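You operate a simulated robot arm through the tools that you are given. There is no shell and no other tool.

Carry out the task below with a simulated robot arm. There is one attempt and no reset: what you move stays moved.

Task
Brush the chips off the vice bed, then clamp the yellow blank in it.
Fine: put the brush back; keep hands off the chips. Set down upright: chip brush. What is to be rubbed or washed off counts as gone when no trace of it is left.

Only the result counts: the job must be done as asked and must still hold three seconds after the hand-in. Knocking over, shifting, dropping, spilling or breaking anything else fails it.

Robot
A 7-joint arm with a three-finger gripper, fixed in place. Base frame: the origin is on the floor under the middle of its stand, x ahead of it, y to its left, z up; the work surface is at about z = 732. Lengths are in mm, angles in rad, forces in N, time in s.
It reaches about 1342 mm from its shoulder. Its first joint turns from -2.897 to 2.897 rad. Payload 2.69 kg.
The tool frame sits at the grasp point between the pads (the TCP): z along the fingers, y along the line on which they close. The tips reach 30 mm beyond it. The gripper opens to 128 mm; its body begins 117 mm behind the TCP.
Orientation is that of the tool frame in the base frame, as a unit quaternion [x, y, z, w]. With the fingers straight down and closing along the base's y, the tool's x points along the base's -x, its y along +y and its z along -z.

Tools
- The arm moves only by the tool servo_tool. Its argument "steps" is text: rows parted by semicolons, each of 7 numbers parted by spaces: the opening, from 0 (shut) to 1 (fully open), then the shift along the tool's x, y, z in m, then the turn, a rotation vector about the tool's x, y, z in rad. In form: claw dx dy dz rx ry rz; .... A call has 1 to 20 rows; each row shifts and turns the commanded pose from where the row before left it, along the tool's axes as they then stand. Each row takes 0.2 s and may step no farther than 50 mm and 0.15 rad from the row before; otherwise, or with a gripper value out of range, the whole call is refused. Where a pose cannot be reached the arm comes as near as it can. A force on the tool above 40 N (or 10 N above the force at the start of the call, whichever is more), or a blocked arm, ends the call early, and 0.2 s more pass. The fingers move at their own pace (about 127 mm/s each) and stop on an object; they squeeze with about 41 N. The grip force told is the motor's: it shows also when the fingers shut on nothing. Time passes only in rows, and 0.2 s behind the last, so rows that do not move let the fingers close. It gives the time, the measured TCP pose, the force on the tool (base axes), the opening and the grip force at its end, in the units of the frame above (readings bear some noise), with the torque about the TCP (base axes, N m) and any sound that the robot's microphone picked up.
- Cameras (640 x 400 px; columns grow to the right, rows downward): "scene" is fixed at [399.7, -649.8, 1472]; the picture's right is [0.81, -0.59, 0.00], its down [-0.35, -0.49, -0.80] and it looks along [0.47, 0.65, -0.60] (base axes); focal length 332 px, centre (320, 200). "wrist" rides on the gripper at [58, 54, -131] in the tool frame; the picture's right is [-0.68, 0.74, 0.00], its down [-0.62, -0.57, -0.55] and it looks along [-0.40, -0.37, 0.84] (tool axes); focal length 234 px, centre (320, 200). There is no depth. A picture from a camera that has moved, and an enlarged one, comes with that camera's place and axes in the base frame and with its lens.
- grab_frame(camera): a new picture of that camera. The clock stands still meanwhile.
- move_column(by): moves the trunk up (or, below 0, down) by that many mm; the arm rides with it, the base frame stays. It gives what a move gives, with no picture.
- zoom(camera, box): a new picture of the part [left, top, right, bottom] of that camera's present view, enlarged. The clock stands still meanwhile.
- hand_in(): hands the job in; it is judged then, once.

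Places have to be worked out from the pictures, the camera data and where the tool is seen. Open the gripper and draw the arm clear of the work before you hand the job in, unless the task says otherwise.

The tools are called after "Emit:" as name(argument=value, ...) on one line, values as JSON. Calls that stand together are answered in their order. servo_tool: Moves the arm, as the interface text tells. Its arguments: {"type":"object","properties":{"steps":{"type":"string"}},"required":["steps"]} The other tools are called the same way: move_column (by) moves the trunk up or down; grab_frame (camera) takes a picture; zoom (camera, box) takes an enlarged picture of a part of a camera's view; hand_in () hands the job in.

At the start:

```text
t: 0.0
tcp_pos: [784.9, 106.3, 1051.8]
tool_rot: [0.0, 1.0, 0.001, 0.0]
ft_force: [-0.2, 0.0, 0.2]
moment: [0.02, 0.0, -0.01]
finger_gap: 128.1
grasp_force: 0.0
trunk travel left (down, up): [-150.0, 200.0]
```

scene: 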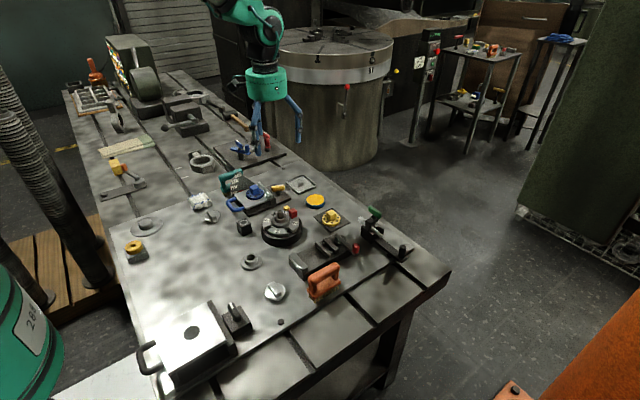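
wrist: 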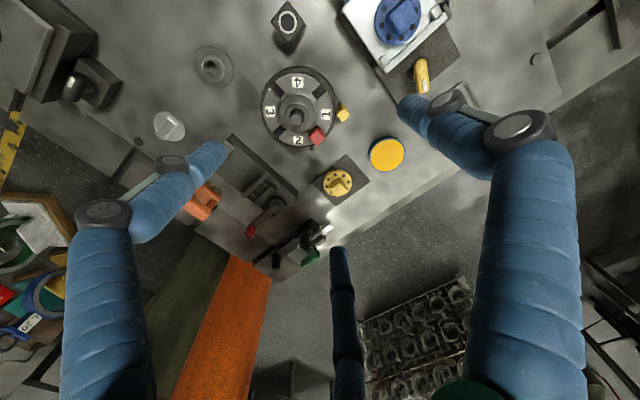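

The scene is cluttered; I'll zoom into the scene camera to find the vice, the chips, the brush and the yellow blank.

Emit:
zoom(camera="scene", box=[60, 50, 260, 175])

Emit:
zoom(camera="scene", box=[180, 130, 340, 230])

Emit:
zoom(camera="scene", box=[230, 180, 430, 305])

Emit:
zoom(camera="scene", box=[90, 140, 290, 265])

Emit:
zoom(camera="scene", box=[110, 240, 310, 365])

```text
3.20 times, centred on (160, 112) of scene
camera zoom: at [399.7, -649.8, 1472.0], right [0.81, -0.59, 0.0], down [-0.35, -0.49, -0.8], along [0.47, 0.65, -0.6], focal length 1062 px, centre (832, 480)
```

zoom: 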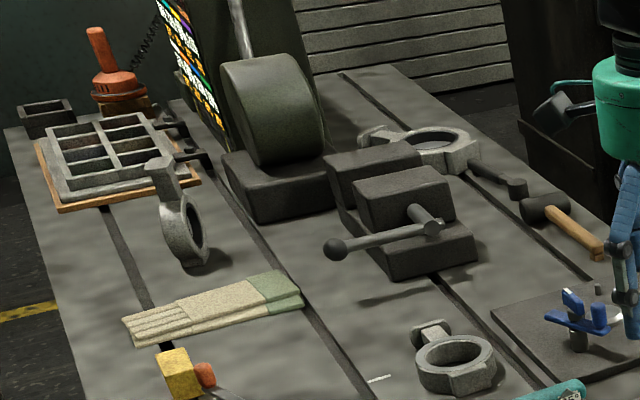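

```text
4.00 times, centred on (260, 180) of scene
camera zoom: at [399.7, -649.8, 1472.0], right [0.81, -0.59, 0.0], down [-0.35, -0.49, -0.8], along [0.47, 0.65, -0.6], focal length 1328 px, centre (560, 280)
```

zoom: 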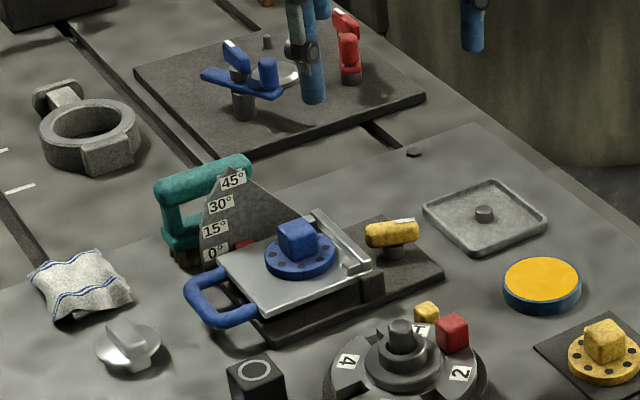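

```text
3.20 times, centred on (330, 242) of scene
camera zoom: at [399.7, -649.8, 1472.0], right [0.81, -0.59, 0.0], down [-0.35, -0.49, -0.8], along [0.47, 0.65, -0.6], focal length 1062 px, centre (288, 64)
```

zoom: 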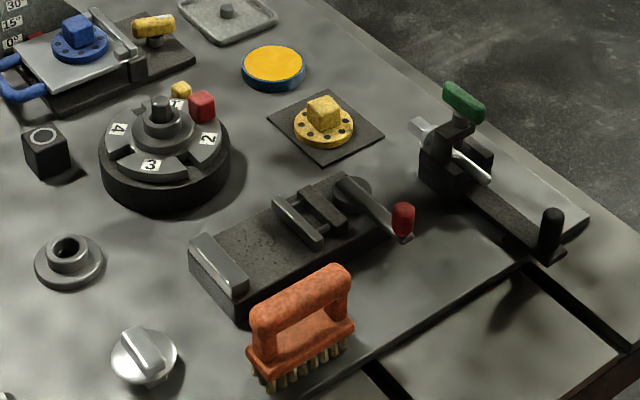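

```text
3.20 times, centred on (190, 202) of scene
camera zoom: at [399.7, -649.8, 1472.0], right [0.81, -0.59, 0.0], down [-0.35, -0.49, -0.8], along [0.47, 0.65, -0.6], focal length 1062 px, centre (736, 192)
```

zoom: 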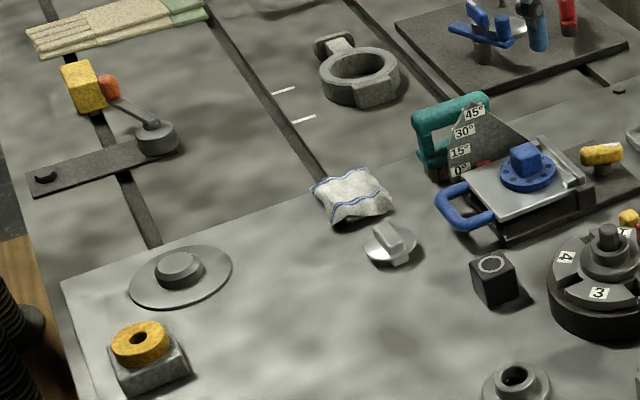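

```text
3.20 times, centred on (210, 302) of scene
camera zoom: at [399.7, -649.8, 1472.0], right [0.81, -0.59, 0.0], down [-0.35, -0.49, -0.8], along [0.47, 0.65, -0.6], focal length 1062 px, centre (672, -128)
```

zoom: 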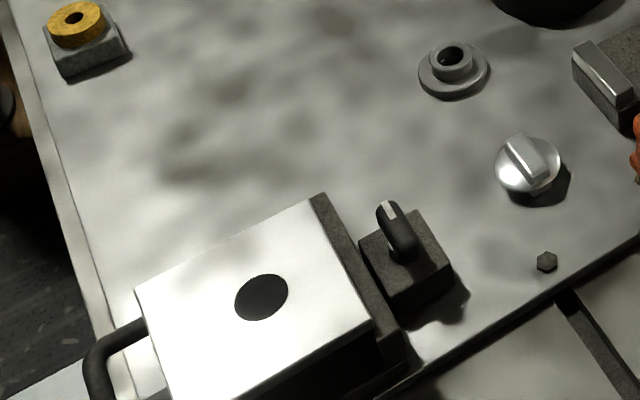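

The object near (325,250) looks like the vice with an orange brush beside it. I'll zoom further on these and the yellow candidates.

Emit:
zoom(camera="scene", box=[280, 225, 370, 281])

Emit:
zoom(camera="scene", box=[290, 255, 360, 305])

Emit:
zoom(camera="scene", box=[110, 225, 170, 270])

Emit:
zoom(camera="scene", box=[270, 185, 360, 241])

Emit:
zoom(camera="wrist", box=[200, 120, 360, 280])

Emit:
zoom(camera="scene", box=[200, 130, 300, 193])

```text
7.11 times, centred on (325, 253) of scene
camera zoom: at [399.7, -649.8, 1472.0], right [0.81, -0.59, 0.0], down [-0.35, -0.49, -0.8], along [0.47, 0.65, -0.6], focal length 2360 px, centre (284, -177)
```

zoom: 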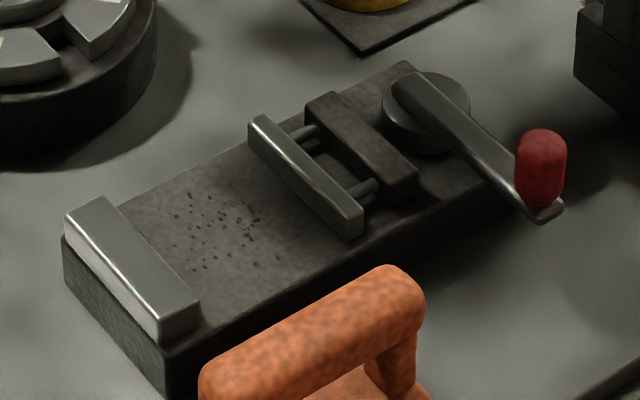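

```text
8.00 times, centred on (325, 280) of scene
camera zoom: at [399.7, -649.8, 1472.0], right [0.81, -0.59, 0.0], down [-0.35, -0.49, -0.8], along [0.47, 0.65, -0.6], focal length 2655 px, centre (280, -440)
```

zoom: 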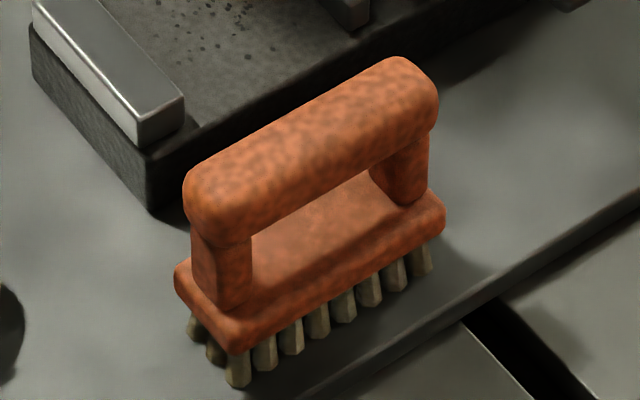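

```text
8.89 times, centred on (140, 248) of scene
camera zoom: at [399.7, -649.8, 1472.0], right [0.81, -0.59, 0.0], down [-0.35, -0.49, -0.8], along [0.47, 0.65, -0.6], focal length 2950 px, centre (1920, -222)
```

zoom: 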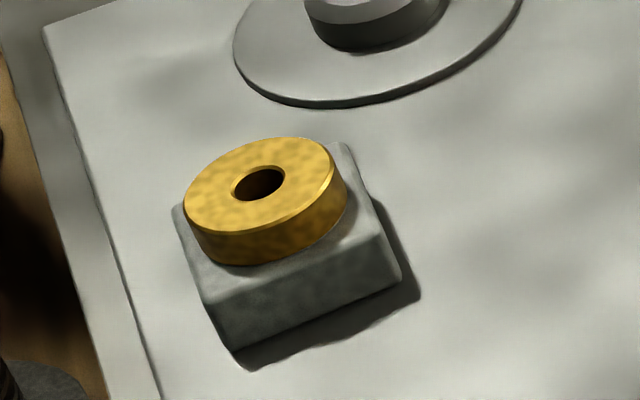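

```text
7.11 times, centred on (315, 213) of scene
camera zoom: at [399.7, -649.8, 1472.0], right [0.81, -0.59, 0.0], down [-0.35, -0.49, -0.8], along [0.47, 0.65, -0.6], focal length 2360 px, centre (356, 108)
```

zoom: 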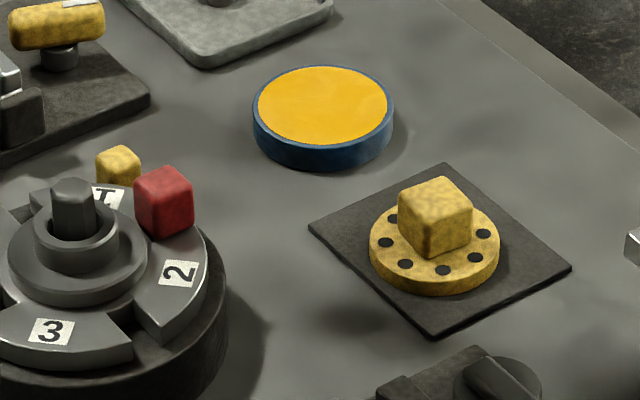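

```text
2.50 times, centred on (280, 200) of wrist
camera zoom: at [725.3, 160.5, 1184.6], right [0.68, 0.74, 0.0], down [0.62, -0.57, 0.55], along [0.4, -0.37, -0.84], focal length 585 px, centre (420, 200)
```

zoom: 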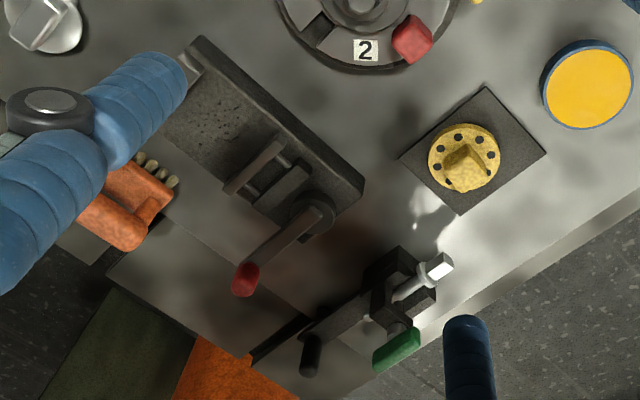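

```text
6.35 times, centred on (250, 162) of scene
camera zoom: at [399.7, -649.8, 1472.0], right [0.81, -0.59, 0.0], down [-0.35, -0.49, -0.8], along [0.47, 0.65, -0.6], focal length 2107 px, centre (764, 444)
```

zoom: 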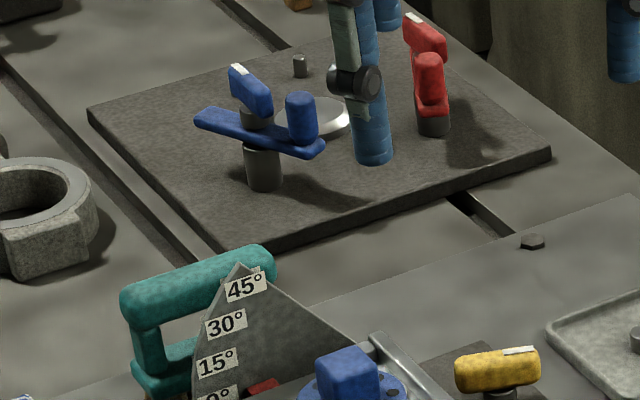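

Emit:
zoom(camera="scene", box=[95, 145, 165, 205])

Emit:
zoom(camera="scene", box=[250, 175, 320, 225])

Emit:
zoom(camera="scene", box=[345, 195, 425, 270])

Emit:
zoom(camera="scene", box=[400, 30, 580, 150])

Emit:
zoom(camera="scene", box=[100, 290, 300, 400])

Emit:
zoom(camera="wrist", box=[320, 0, 480, 120])

```text
6.67 times, centred on (130, 175) of scene
camera zoom: at [399.7, -649.8, 1472.0], right [0.81, -0.59, 0.0], down [-0.35, -0.49, -0.8], along [0.47, 0.65, -0.6], focal length 2212 px, centre (1587, 367)
```

zoom: 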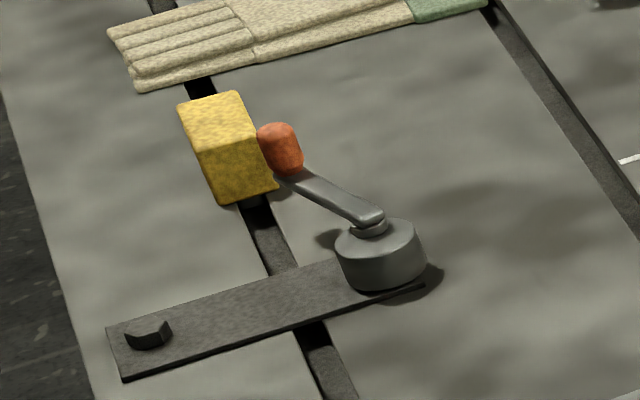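

```text
8.00 times, centred on (285, 200) of scene
camera zoom: at [399.7, -649.8, 1472.0], right [0.81, -0.59, 0.0], down [-0.35, -0.49, -0.8], along [0.47, 0.65, -0.6], focal length 2655 px, centre (600, 200)
```

zoom: 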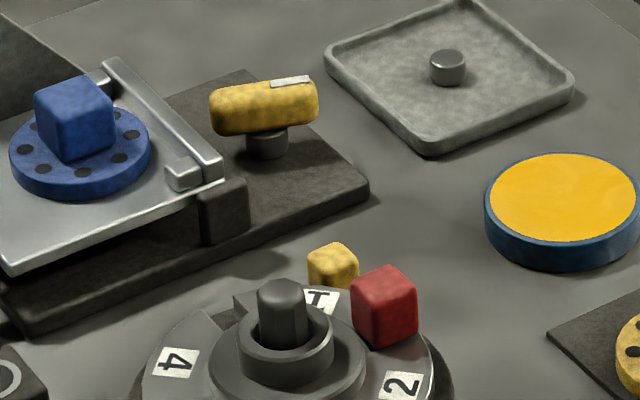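

```text
5.33 times, centred on (385, 232) of scene
camera zoom: at [399.7, -649.8, 1472.0], right [0.81, -0.59, 0.0], down [-0.35, -0.49, -0.8], along [0.47, 0.65, -0.6], focal length 1770 px, centre (-27, 27)
```

zoom: 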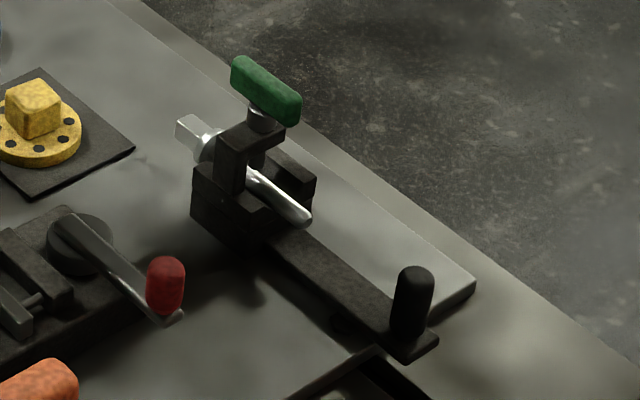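

```text
3.33 times, centred on (490, 90) of scene
camera zoom: at [399.7, -649.8, 1472.0], right [0.81, -0.59, 0.0], down [-0.35, -0.49, -0.8], along [0.47, 0.65, -0.6], focal length 1106 px, centre (-247, 567)
```

zoom: 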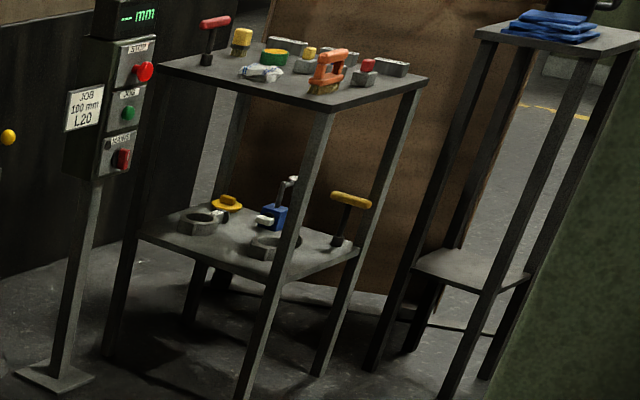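

```text
3.20 times, centred on (200, 345) of scene
camera zoom: at [399.7, -649.8, 1472.0], right [0.81, -0.59, 0.0], down [-0.35, -0.49, -0.8], along [0.47, 0.65, -0.6], focal length 1062 px, centre (704, -264)
```

zoom: 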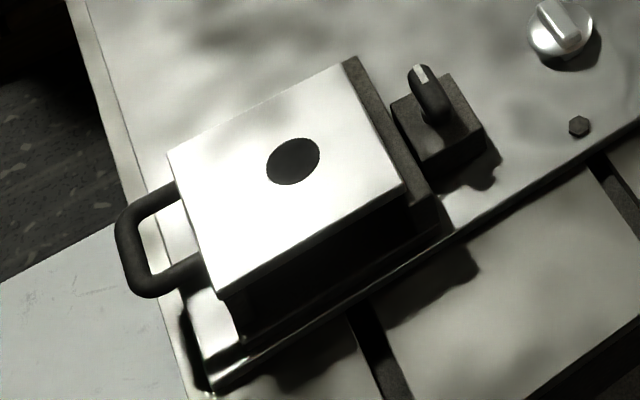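

```text
3.33 times, centred on (400, 60) of wrist
camera zoom: at [725.3, 160.5, 1184.6], right [0.68, 0.74, 0.0], down [0.62, -0.57, 0.55], along [0.4, -0.37, -0.84], focal length 781 px, centre (53, 667)
```

zoom: 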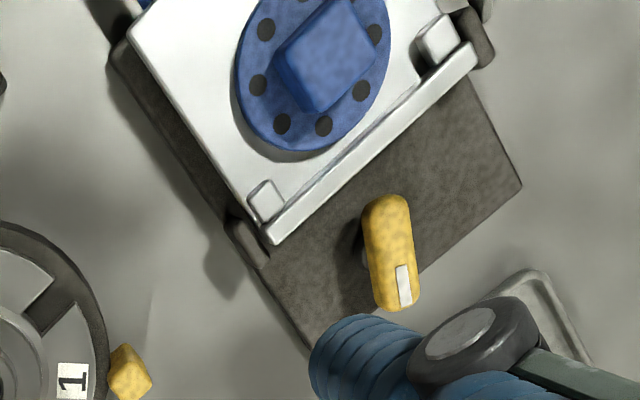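

The vice is around (824,-90), with chips between its jaws, and the orange brush is beside it. Two free yellow candidates: a block near (416,817) and a ring on a stand near (366,252). I'll bring the wrist camera closer to the vice for measuring.

Emit:
servo_tool(steps="1 0.01 -0.03 0.032 0 0 0; 1 0.01 -0.03 0.032 0 0 0; 1 0.01 -0.03 0.032 0 0 0; 1 0.01 -0.03 0.032 0 0 0; 1 0 0 0 0 0 0")

Emit:
grab_frame(camera="wrist")

Emit:
zoom(camera="wrist", box=[220, 120, 420, 270])

```text
t: 1.2
tcp_pos: [744.3, -14.6, 921.9]
tool_rot: [-0.001, 1.0, 0.0, 0.0]
ft_force: [0.7, 0.8, -0.1]
moment: [0.06, -0.01, 0.0]
finger_gap: 128.0
grasp_force: 0.0
trunk travel left (down, up): [-150.0, 200.0]
```

```text
taken
camera wrist: at [686.2, 40.2, 1054.8], right [0.68, 0.74, 0.0], down [0.62, -0.57, 0.55], along [0.4, -0.37, -0.84], focal length 234 px, centre (320, 200)
```

wrist: 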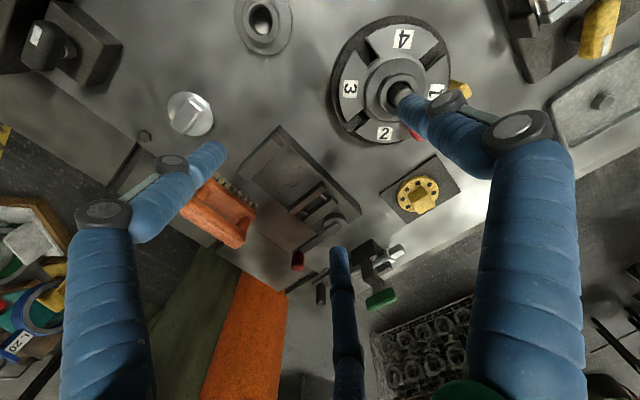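

```text
2.67 times, centred on (320, 195) of wrist
camera zoom: at [686.2, 40.2, 1054.8], right [0.68, 0.74, 0.0], down [0.62, -0.57, 0.55], along [0.4, -0.37, -0.84], focal length 624 px, centre (320, 213)
```

zoom: 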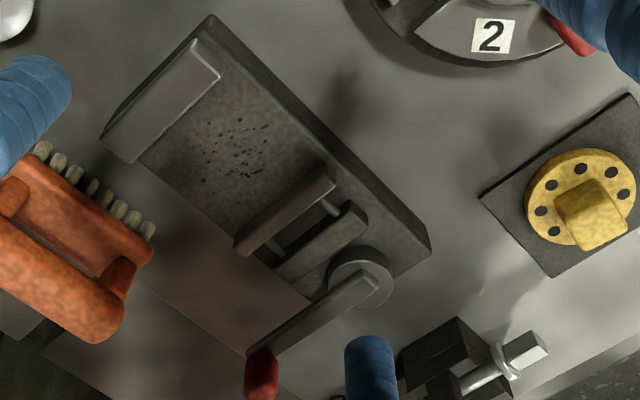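

The vice axis runs along base +x: fixed jaw near x≈731, moving jaw near x≈800, cam lever pivot near (856,-88) pointing to -y. Now I'll look at the ring candidate near (366,252).

Emit:
servo_tool(steps="1 0.0344 0.0264 -0.003 0 0 0; 1 0.0344 0.0264 -0.003 0 0 0; 1 0.0344 0.0264 -0.003 0 0 0; 1 0.0344 0.0264 -0.003 0 0 0; 1 0.0344 0.0264 -0.003 0 0 0; 1 0.0344 0.0264 -0.003 0 0 0; 1 0.0344 0.0264 -0.003 0 0 0; 1 0.0344 0.0264 -0.003 0 0 0; 1 0.0344 0.0264 -0.003 0 0 0; 1 0.0344 0.0264 -0.003 0 0 0; 1 0 0 0 0 0 0")

Emit:
grab_frame(camera="wrist")

Emit:
zoom(camera="wrist", box=[240, 40, 400, 140])

```text
t: 3.6
tcp_pos: [399.7, 249.5, 957.3]
tool_rot: [0.001, 1.0, -0.001, -0.001]
ft_force: [-0.6, 0.1, -0.4]
moment: [0.0, -0.03, -0.01]
finger_gap: 128.1
grasp_force: 0.1
trunk travel left (down, up): [-150.0, 200.0]
```

```text
taken
camera wrist: at [339.6, 304.8, 1088.8], right [0.68, 0.74, 0.0], down [0.62, -0.56, 0.55], along [0.4, -0.37, -0.84], focal length 234 px, centre (320, 200)
```

wrist: 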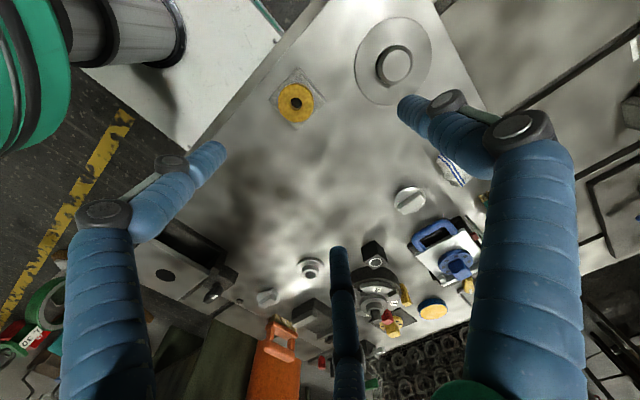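

```text
4.00 times, centred on (320, 90) of wrist
camera zoom: at [339.6, 304.8, 1088.8], right [0.68, 0.74, 0.0], down [0.62, -0.56, 0.55], along [0.4, -0.37, -0.84], focal length 937 px, centre (320, 640)
```

zoom: 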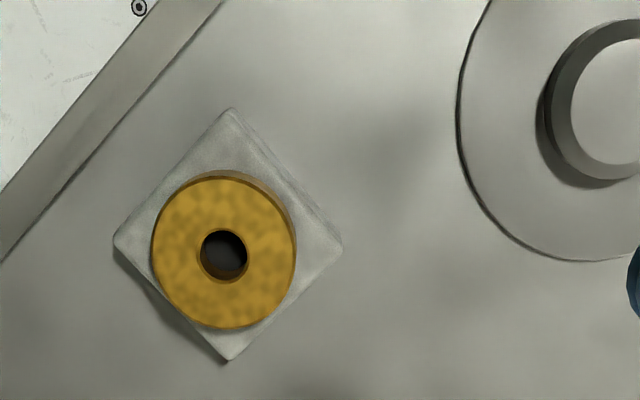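

The ring is about 45 mm across, on a square stand. Now I'll view the yellow block by the small lever near (416,817).

Emit:
servo_tool(steps="1 -0.0036 0.0455 0.002 0 0 0; 1 -0.0036 0.0455 0.002 0 0 0; 1 -0.0036 0.0455 0.002 0 0 0; 1 -0.0036 0.0455 0.002 0 0 0; 1 -0.0036 0.0455 0.002 0 0 0; 1 -0.0036 0.0455 0.002 0 0 0; 1 -0.0036 0.0455 0.002 0 0 0; 1 -0.0036 0.0455 0.002 0 0 0; 1 -0.0036 0.0455 0.002 0 0 0; 1 -0.0036 0.0455 0.002 0 0 0; 1 -0.0036 0.0455 0.002 0 0 0; 1 0 0 0 0 0 0")

Emit:
grab_frame(camera="wrist")

Emit:
zoom(camera="wrist", box=[240, 60, 440, 200])

```text
t: 6.2
tcp_pos: [440.2, 750.3, 932.0]
tool_rot: [0.001, 1.0, -0.001, 0.0]
ft_force: [-0.1, 0.3, 0.2]
moment: [-0.05, 0.02, -0.02]
finger_gap: 128.0
grasp_force: 0.1
trunk travel left (down, up): [-150.0, 200.0]
```

```text
taken
camera wrist: at [380.5, 805.5, 1063.8], right [0.68, 0.74, 0.0], down [0.62, -0.56, 0.55], along [0.4, -0.37, -0.84], focal length 234 px, centre (320, 200)
```

wrist: 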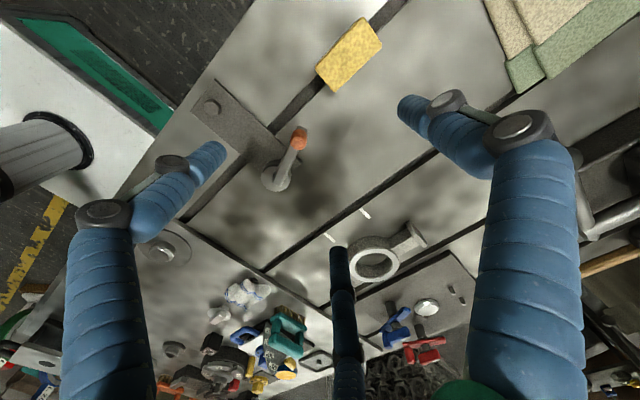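

```text
2.86 times, centred on (340, 130) of wrist
camera zoom: at [380.5, 805.5, 1063.8], right [0.68, 0.74, 0.0], down [0.62, -0.56, 0.55], along [0.4, -0.37, -0.84], focal length 669 px, centre (263, 400)
```

zoom: 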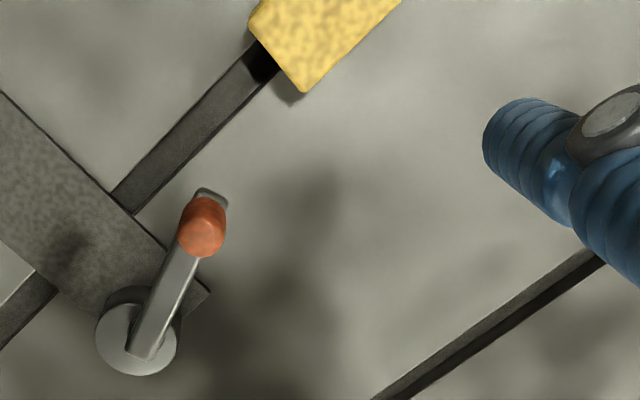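

The block is a plain free-standing cuboid, clear of the lever. I'll zoom on it to measure its size.

Emit:
zoom(camera="wrist", box=[290, 0, 410, 110])

Emit:
zoom(camera="scene", box=[100, 145, 150, 185])

```text
3.64 times, centred on (350, 55) of wrist
camera zoom: at [380.5, 805.5, 1063.8], right [0.68, 0.74, 0.0], down [0.62, -0.56, 0.55], along [0.4, -0.37, -0.84], focal length 852 px, centre (211, 727)
```

zoom: 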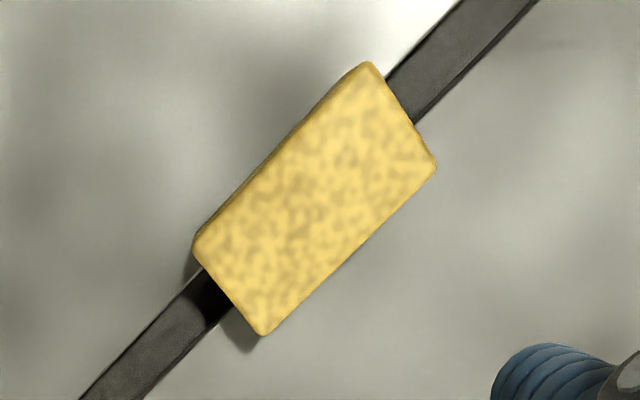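

```text
10.00 times, centred on (125, 165) of scene
camera zoom: at [399.7, -649.8, 1472.0], right [0.81, -0.59, 0.0], down [-0.35, -0.49, -0.8], along [0.47, 0.65, -0.6], focal length 3319 px, centre (2270, 550)
```

zoom: 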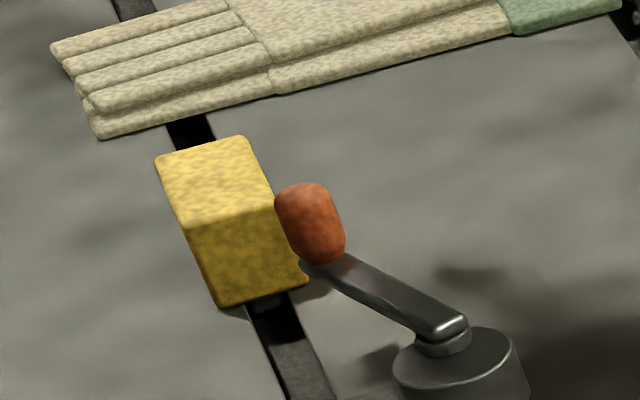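

The block measures roughly 32 (x) × 65 (y) × 35 high, centred near (407,822); 65 mm suits the vice jaw gap. I'll look at the gripper shape through the scene camera too.

Emit:
grab_frame(camera="scene")

Emit:
zoom(camera="scene", box=[60, 40, 220, 180])

```text
taken
```

scene: 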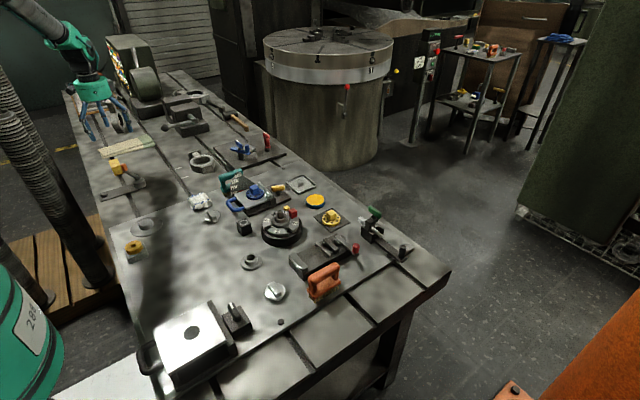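

```text
2.86 times, centred on (140, 110) of scene
camera zoom: at [399.7, -649.8, 1472.0], right [0.81, -0.59, 0.0], down [-0.35, -0.49, -0.8], along [0.47, 0.65, -0.6], focal length 948 px, centre (834, 457)
```

zoom: 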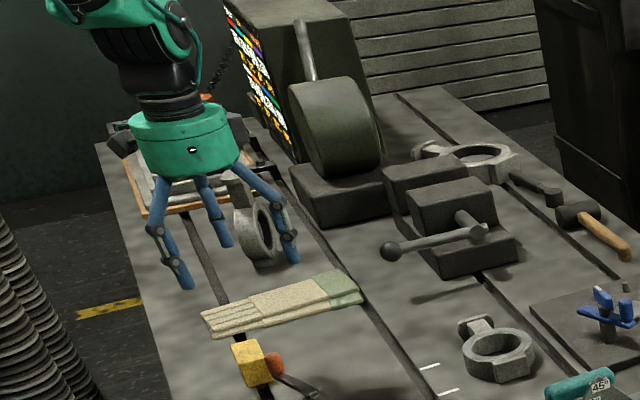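

There is also a bigger vice-like object at the back; I'll check it and the rest of the bench for chips or other yellow pieces.

Emit:
zoom(camera="scene", box=[150, 80, 230, 145])

Emit:
zoom(camera="scene", box=[275, 220, 375, 310])

```text
6.15 times, centred on (190, 112) of scene
camera zoom: at [399.7, -649.8, 1472.0], right [0.81, -0.59, 0.0], down [-0.35, -0.49, -0.8], along [0.47, 0.65, -0.6], focal length 2042 px, centre (1120, 738)
```

zoom: 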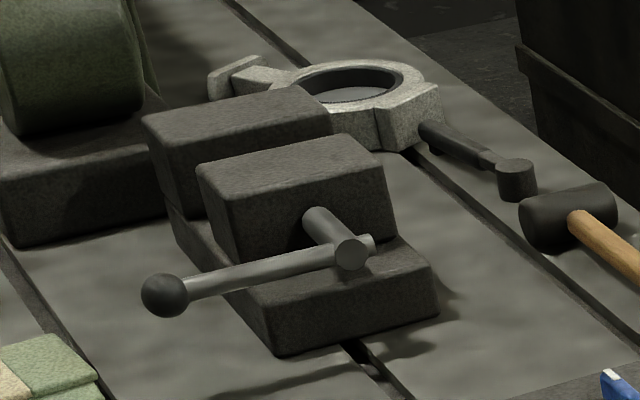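

```text
4.44 times, centred on (325, 265) of scene
camera zoom: at [399.7, -649.8, 1472.0], right [0.81, -0.59, 0.0], down [-0.35, -0.49, -0.8], along [0.47, 0.65, -0.6], focal length 1475 px, centre (298, -89)
```

zoom: 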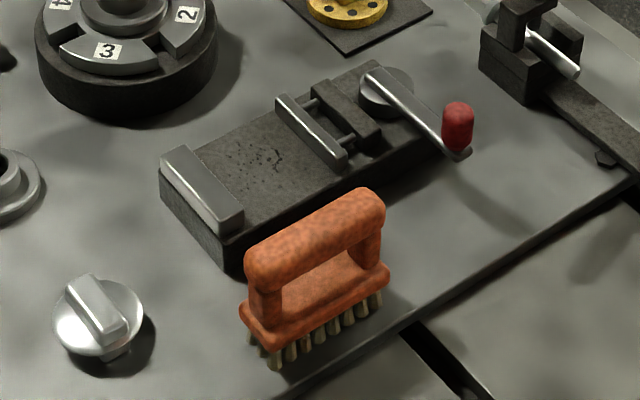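

The small clamp vice holds the chips. From two views: vice bed z≈766, jaw tops ≈779; brush centred near (742,-196), handle bar top ≈820 running along x. I'll return to view the brush closely from above.

Emit:
servo_tool(steps="1 -0.0124 -0.0448 0.0015 0 0 0; 1 -0.0124 -0.0448 0.0015 0 0 0; 1 -0.0124 -0.0448 0.0015 0 0 0; 1 -0.0124 -0.0448 0.0015 0 0 0; 1 -0.0124 -0.0448 0.0015 0 0 0; 1 -0.0124 -0.0448 0.0015 0 0 0; 1 -0.0124 -0.0448 0.0015 0 0 0; 1 -0.0124 -0.0448 0.0015 0 0 0; 1 -0.0124 -0.0448 0.0015 0 0 0; 1 -0.0124 -0.0448 0.0015 0 0 0; 1 -0.0124 -0.0448 0.0015 0 0 0; 1 -0.0124 -0.0448 0.0015 0 0 0; 1 -0.0124 -0.0448 0.0015 0 0 0; 1 -0.0124 -0.0448 0.0015 0 0 0; 1 -0.0124 -0.0448 0.0015 0 0 0; 1 -0.0124 -0.0448 0.0015 0 0 0; 1 -0.0124 -0.0448 0.0015 0 0 0; 1 -0.0124 -0.0448 0.0015 0 0 0; 1 -0.0124 -0.0448 0.0015 0 0 0; 1 -0.0124 -0.0448 0.0015 0 0 0")

Emit:
grab_frame(camera="wrist")

Emit:
zoom(camera="wrist", box=[220, 120, 420, 270])

```text
t: 10.4
tcp_pos: [690.7, -144.0, 901.0]
tool_rot: [0.0, 1.0, 0.0, 0.0]
ft_force: [0.4, 0.2, -0.1]
moment: [-0.03, 0.01, -0.02]
finger_gap: 128.2
grasp_force: 0.1
trunk travel left (down, up): [-150.0, 200.0]
```

```text
taken
camera wrist: at [630.2, -90.3, 1033.1], right [0.68, 0.74, 0.0], down [0.62, -0.56, 0.55], along [0.4, -0.37, -0.84], focal length 234 px, centre (320, 200)
```

wrist: 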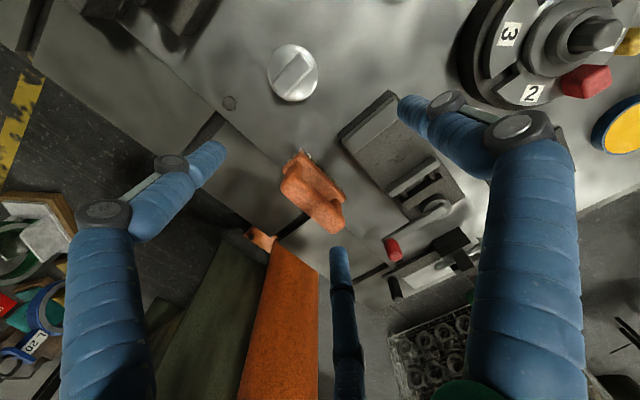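

```text
2.67 times, centred on (320, 195) of wrist
camera zoom: at [630.2, -90.3, 1033.1], right [0.68, 0.74, 0.0], down [0.62, -0.56, 0.55], along [0.4, -0.37, -0.84], focal length 624 px, centre (320, 213)
```

zoom: 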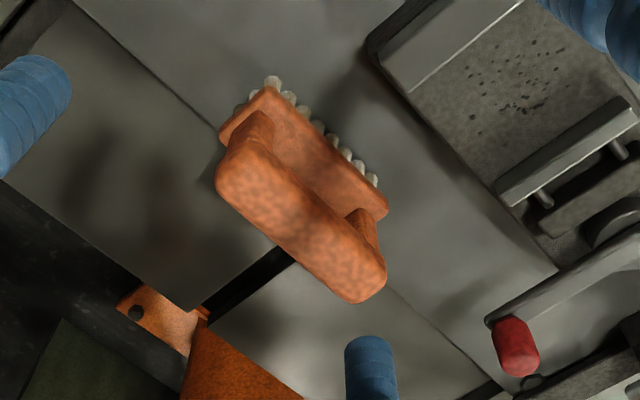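

Brush bar centre is near (736,-198, ~808). I'll test how the three fingers move by partly closing in free air here and taking a picture.

Emit:
servo_tool(steps="0.45 0 0 0 0 0 0; 0.45 0 0 0 0 0 0; 0.45 0 0 0 0 0 0")

Emit:
grab_frame(camera="wrist")

Emit:
zoom(camera="scene", box=[230, 140, 390, 310])

```text
t: 11.2
tcp_pos: [689.8, -144.9, 900.5]
tool_rot: [0.0, 1.0, 0.0, 0.0]
ft_force: [-0.2, -0.4, -0.5]
moment: [0.01, 0.02, 0.02]
finger_gap: 57.3
grasp_force: 0.0
trunk travel left (down, up): [-150.0, 200.0]
```

```text
taken
camera wrist: at [630.2, -90.0, 1033.0], right [0.68, 0.74, 0.0], down [0.62, -0.57, 0.55], along [0.4, -0.37, -0.84], focal length 234 px, centre (320, 200)
```

wrist: 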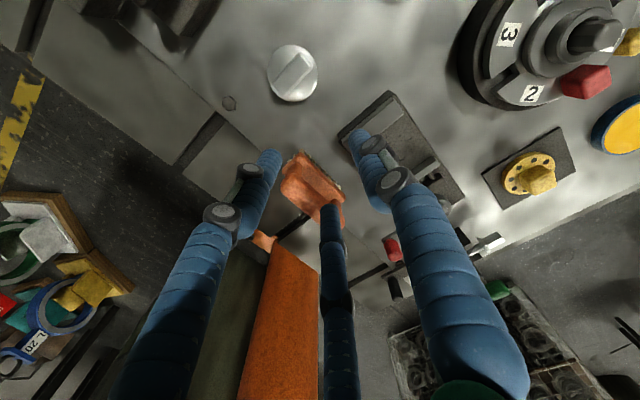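

```text
2.35 times, centred on (310, 225) of scene
camera zoom: at [399.7, -649.8, 1472.0], right [0.81, -0.59, 0.0], down [-0.35, -0.49, -0.8], along [0.47, 0.65, -0.6], focal length 781 px, centre (344, 141)
```

zoom: 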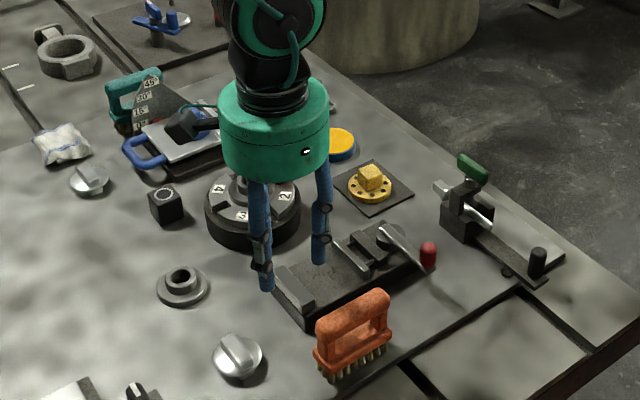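

The fingers close radially at 120° (thumb on tool +y, two on -y). The brush plate measures ~88×32 mm centred at (738,-199.5), bar centre z≈804. I'll move above it with y offset -7 so thumb and fingers meet the bar together, then check.

Emit:
servo_tool(steps="0.7 -0.0237 -0.031 0 0 0 0; 0.7 -0.0237 -0.031 0 0 0 0; 0.7 0 0 0.03 0 0 0; 0.7 0 0 0 0 0 0")

Emit:
grab_frame(camera="wrist")

Emit:
zoom(camera="scene", box=[270, 180, 390, 310])

```text
t: 12.2
tcp_pos: [736.2, -206.3, 873.4]
tool_rot: [-0.001, 1.0, 0.0, 0.0]
ft_force: [0.3, 0.6, 0.1]
moment: [0.01, 0.04, 0.0]
finger_gap: 89.7
grasp_force: 0.1
trunk travel left (down, up): [-150.0, 200.0]
```

```text
taken
camera wrist: at [676.8, -151.9, 1005.9], right [0.68, 0.74, 0.0], down [0.62, -0.56, 0.55], along [0.4, -0.37, -0.84], focal length 234 px, centre (320, 200)
```

wrist: 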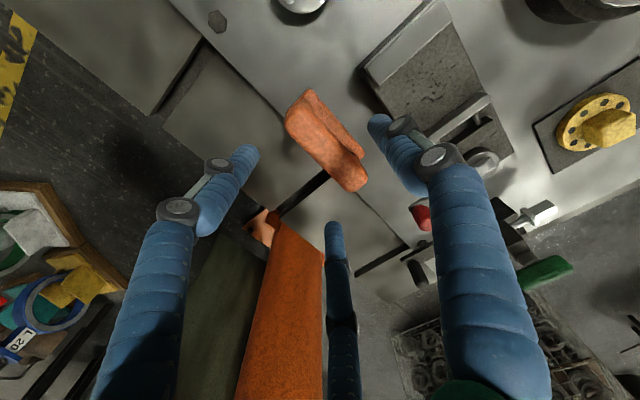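

```text
3.08 times, centred on (330, 245) of scene
camera zoom: at [399.7, -649.8, 1472.0], right [0.81, -0.59, 0.0], down [-0.35, -0.49, -0.8], along [0.47, 0.65, -0.6], focal length 1021 px, centre (289, 62)
```

zoom: 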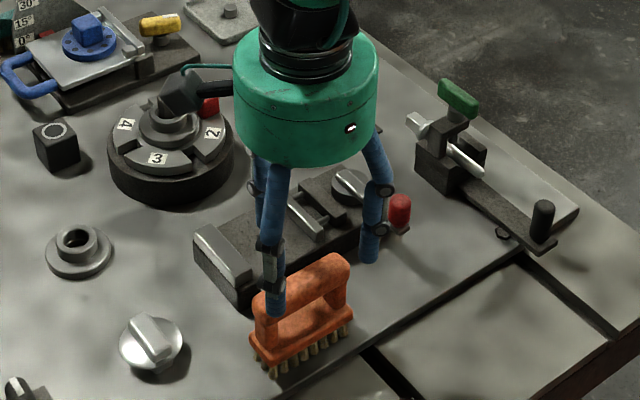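

Bar centre rechecked at ≈(735,-199.7); fingers clear it on both sides. Descending to TCP z≈808 and then closing.

Emit:
servo_tool(steps="0.7 0 0 0.022 0 0 0; 0.7 0 0 0.022 0 0 0; 0.7 0 0 0.02 0 0 0; 0.7 0 0 0 0 0 0")

Emit:
zoom(camera="scene", box=[280, 220, 370, 310])

Emit:
grab_frame(camera="wrist")

```text
t: 13.2
tcp_pos: [737.1, -207.1, 809.0]
tool_rot: [0.0, 1.0, 0.0, 0.0]
ft_force: [0.0, 0.0, 0.0]
moment: [0.02, 0.03, 0.0]
finger_gap: 89.7
grasp_force: 0.0
trunk travel left (down, up): [-150.0, 200.0]
```

```text
4.44 times, centred on (325, 265) of scene
camera zoom: at [399.7, -649.8, 1472.0], right [0.81, -0.59, 0.0], down [-0.35, -0.49, -0.8], along [0.47, 0.65, -0.6], focal length 1475 px, centre (298, -89)
```

zoom: 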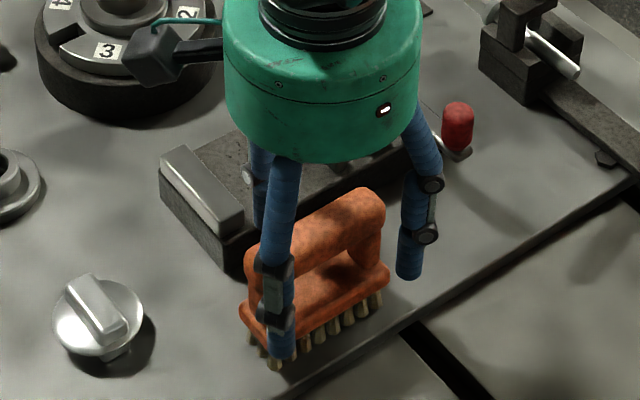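

```text
taken
camera wrist: at [677.0, -153.4, 940.6], right [0.68, 0.74, 0.0], down [0.62, -0.57, 0.55], along [0.4, -0.37, -0.84], focal length 234 px, centre (320, 200)
```

wrist: 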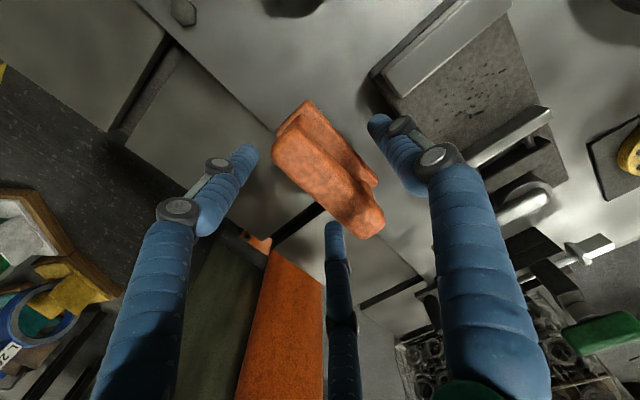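

Position looks right. Closing the fingers gradually on the bar.

Emit:
servo_tool(steps="0.55 0 0 0 0 0 0; 0.45 0 0 0 0 0 0; 0.4 0 0 0 0 0 0; 0.36 0 0 0 0 0 0; 0.32 0 0 0 0 0 0; 0.28 0 0 0 0 0 0")

Emit:
grab_frame(camera="wrist")

```text
t: 14.6
tcp_pos: [734.7, -206.1, 808.0]
tool_rot: [0.0, 1.0, 0.0, 0.0]
ft_force: [-0.4, -0.1, 0.5]
moment: [-0.04, 0.01, 0.02]
finger_gap: 37.6
grasp_force: 40.7
trunk travel left (down, up): [-150.0, 200.0]
```

```text
taken
camera wrist: at [676.6, -153.3, 940.6], right [0.68, 0.74, 0.0], down [0.62, -0.57, 0.55], along [0.4, -0.37, -0.84], focal length 234 px, centre (320, 200)
```

wrist: 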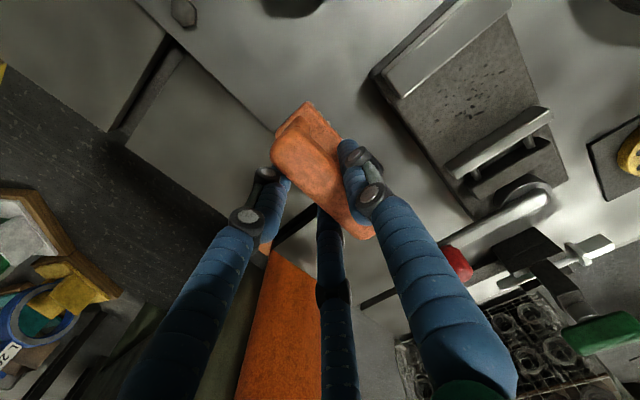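

Grip is firm (37.6 mm gap, 40.7 N). Lifting the brush straight up.

Emit:
servo_tool(steps="0.2 0 0 0 0 0 0; 0.2 0 0 -0.01 0 0 0; 0.2 0 0 -0.02 0 0 0; 0.2 0 0 -0.03 0 0 0; 0.2 0 0 -0.03 0 0 0; 0.2 0 0 0 0 0 0")

Emit:
grab_frame(camera="wrist")

Emit:
zoom(camera="scene", box=[260, 180, 380, 310])

```text
t: 16.0
tcp_pos: [736.2, -208.0, 898.7]
tool_rot: [0.0, 1.0, 0.0, 0.001]
ft_force: [0.4, 0.6, -2.0]
moment: [-0.04, -0.03, -0.01]
finger_gap: 37.4
grasp_force: 40.7
trunk travel left (down, up): [-150.0, 200.0]
```

```text
taken
camera wrist: at [676.8, -153.6, 1029.9], right [0.68, 0.74, 0.0], down [0.62, -0.57, 0.55], along [0.4, -0.37, -0.84], focal length 234 px, centre (320, 200)
```

wrist: 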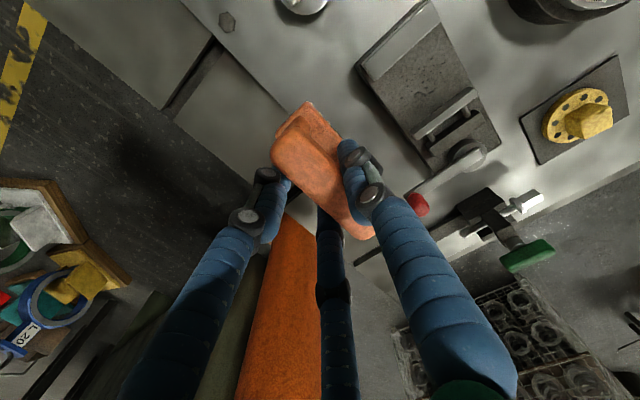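

```text
3.08 times, centred on (320, 245) of scene
camera zoom: at [399.7, -649.8, 1472.0], right [0.81, -0.59, 0.0], down [-0.35, -0.49, -0.8], along [0.47, 0.65, -0.6], focal length 1021 px, centre (320, 62)
```

zoom: 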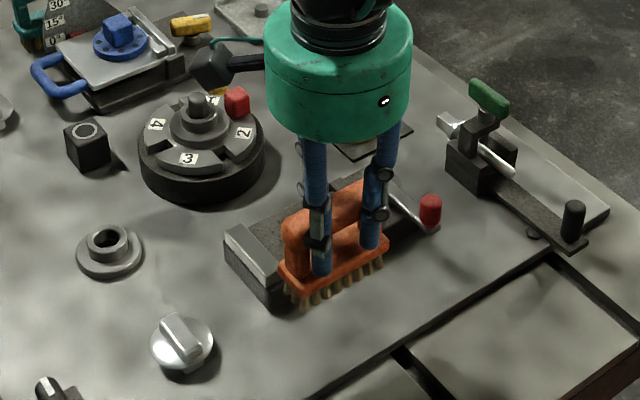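

The brush is held level. Now I'll rotate it 90° about the tool axis so its long side runs along y and fits between the jaws.

Emit:
servo_tool(steps="0.2 0 0 0 0 0 0.1309; 0.2 0 0 0 0 0 0.1309; 0.2 0 0 0 0 0 0.1309; 0.2 0 0 0 0 0 0.1309; 0.2 0 0 0 0 0 0.1309; 0.2 0 0 0 0 0 0.1309; 0.2 0 0 0 0 0 0.1309; 0.2 0 0 0 0 0 0.1309; 0.2 0 0 0 0 0 0.1309; 0.2 0 0 0 0 0 0.1309; 0.2 0 0 0 0 0 0.1309; 0.2 0 0 0 0 0 0.1309; 0.2 0 0 0 0 0 0")

Emit:
grab_frame(camera="wrist")

Emit:
grab_frame(camera="scene")

```text
t: 18.8
tcp_pos: [736.3, -207.6, 898.0]
tool_rot: [0.706, 0.708, 0.0, 0.0]
ft_force: [-0.5, -0.5, -0.3]
moment: [0.0, -0.01, -0.01]
finger_gap: 25.8
grasp_force: 0.0
trunk travel left (down, up): [-150.0, 200.0]
```

```text
taken
camera wrist: at [788.6, -148.4, 1030.4], right [0.74, -0.68, 0.0], down [-0.57, -0.62, 0.55], along [-0.37, -0.4, -0.84], focal length 234 px, centre (320, 200)
```

wrist: 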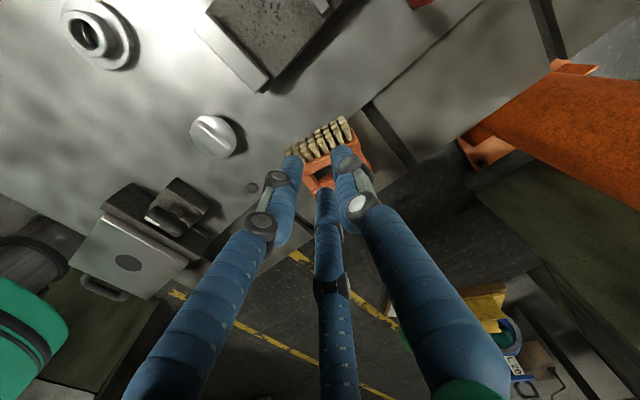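

```text
taken
```

scene: 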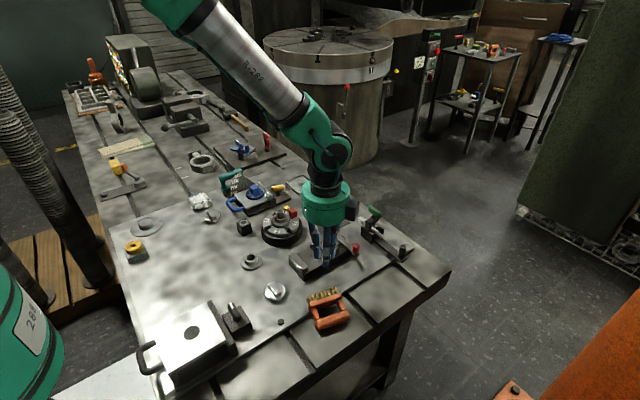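

The brush slipped out during the turn and now lies on its side on the bench near its old place. I'll look closely before regrasping.

Emit:
zoom(camera="scene", box=[285, 265, 385, 345])

Emit:
zoom(camera="wrist", box=[250, 100, 410, 210])

Emit:
zoom(camera="scene", box=[240, 200, 440, 340])

```text
5.00 times, centred on (335, 305) of scene
camera zoom: at [399.7, -649.8, 1472.0], right [0.81, -0.59, 0.0], down [-0.35, -0.49, -0.8], along [0.47, 0.65, -0.6], focal length 1659 px, centre (245, -325)
```

zoom: 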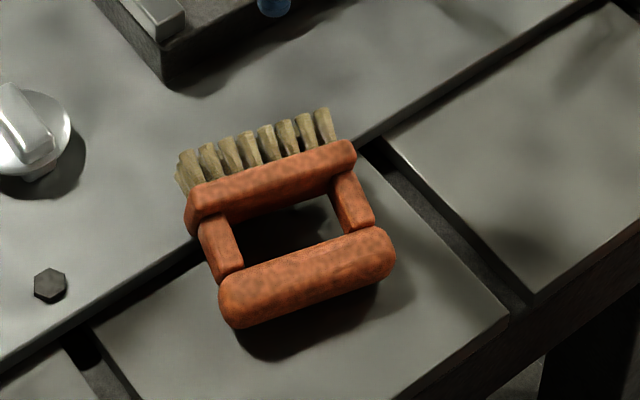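

```text
3.64 times, centred on (330, 155) of wrist
camera zoom: at [788.6, -148.4, 1030.4], right [0.74, -0.68, 0.0], down [-0.57, -0.62, 0.55], along [-0.37, -0.4, -0.84], focal length 852 px, centre (284, 364)
```

zoom: 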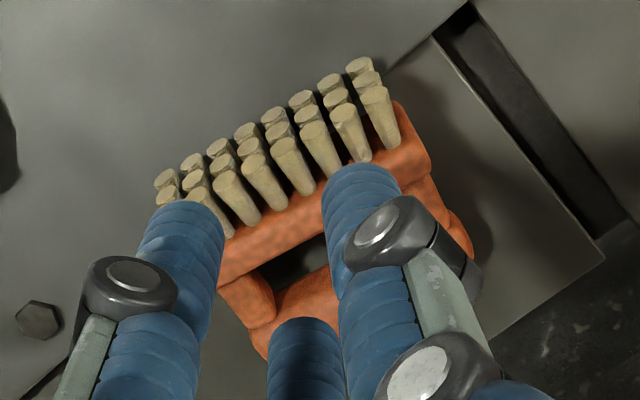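

```text
2.86 times, centred on (340, 270) of scene
camera zoom: at [399.7, -649.8, 1472.0], right [0.81, -0.59, 0.0], down [-0.35, -0.49, -0.8], along [0.47, 0.65, -0.6], focal length 948 px, centre (263, 0)
```

zoom: 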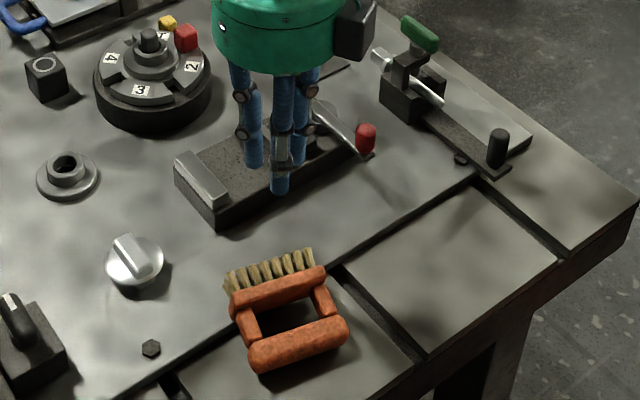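

The brush lies on its side, bar toward -y, yawed about -18°. I'll turn the tool back to match it (thumb toward the bristle side), raise a bit, and look straight at it.

Emit:
servo_tool(steps="0.6 0 0 -0.01 0 0 -0.1257; 0.6 0 0 -0.01 0 0 -0.1257; 0.6 0 0 0 0 0 -0.1257; 0.6 0 0 0 0 0 -0.1257; 0.6 0 0 0 0 0 -0.1257; 0.6 0 0 0 0 0 -0.1257; 0.6 0 0 0 0 0 -0.1257; 0.6 0 0 0 0 0 -0.1257; 0.6 0 0 0 0 0 -0.1257; 0.6 0 0 0 0 0 -0.1257; 0.6 0 0 0 0 0 0")

Emit:
grab_frame(camera="wrist")

```text
t: 21.2
tcp_pos: [736.0, -207.4, 918.4]
tool_rot: [0.155, 0.988, 0.0, 0.0]
ft_force: [-0.9, 0.4, -0.1]
moment: [0.01, 0.01, 0.05]
finger_gap: 77.1
grasp_force: 0.0
trunk travel left (down, up): [-150.0, 200.0]
```

```text
taken
camera wrist: at [695.6, -137.7, 1050.7], right [0.87, 0.49, 0.0], down [0.41, -0.73, 0.55], along [0.27, -0.48, -0.84], focal length 234 px, centre (320, 200)
```

wrist: 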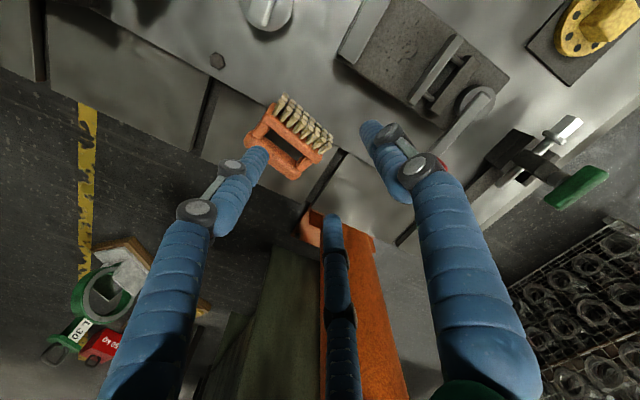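

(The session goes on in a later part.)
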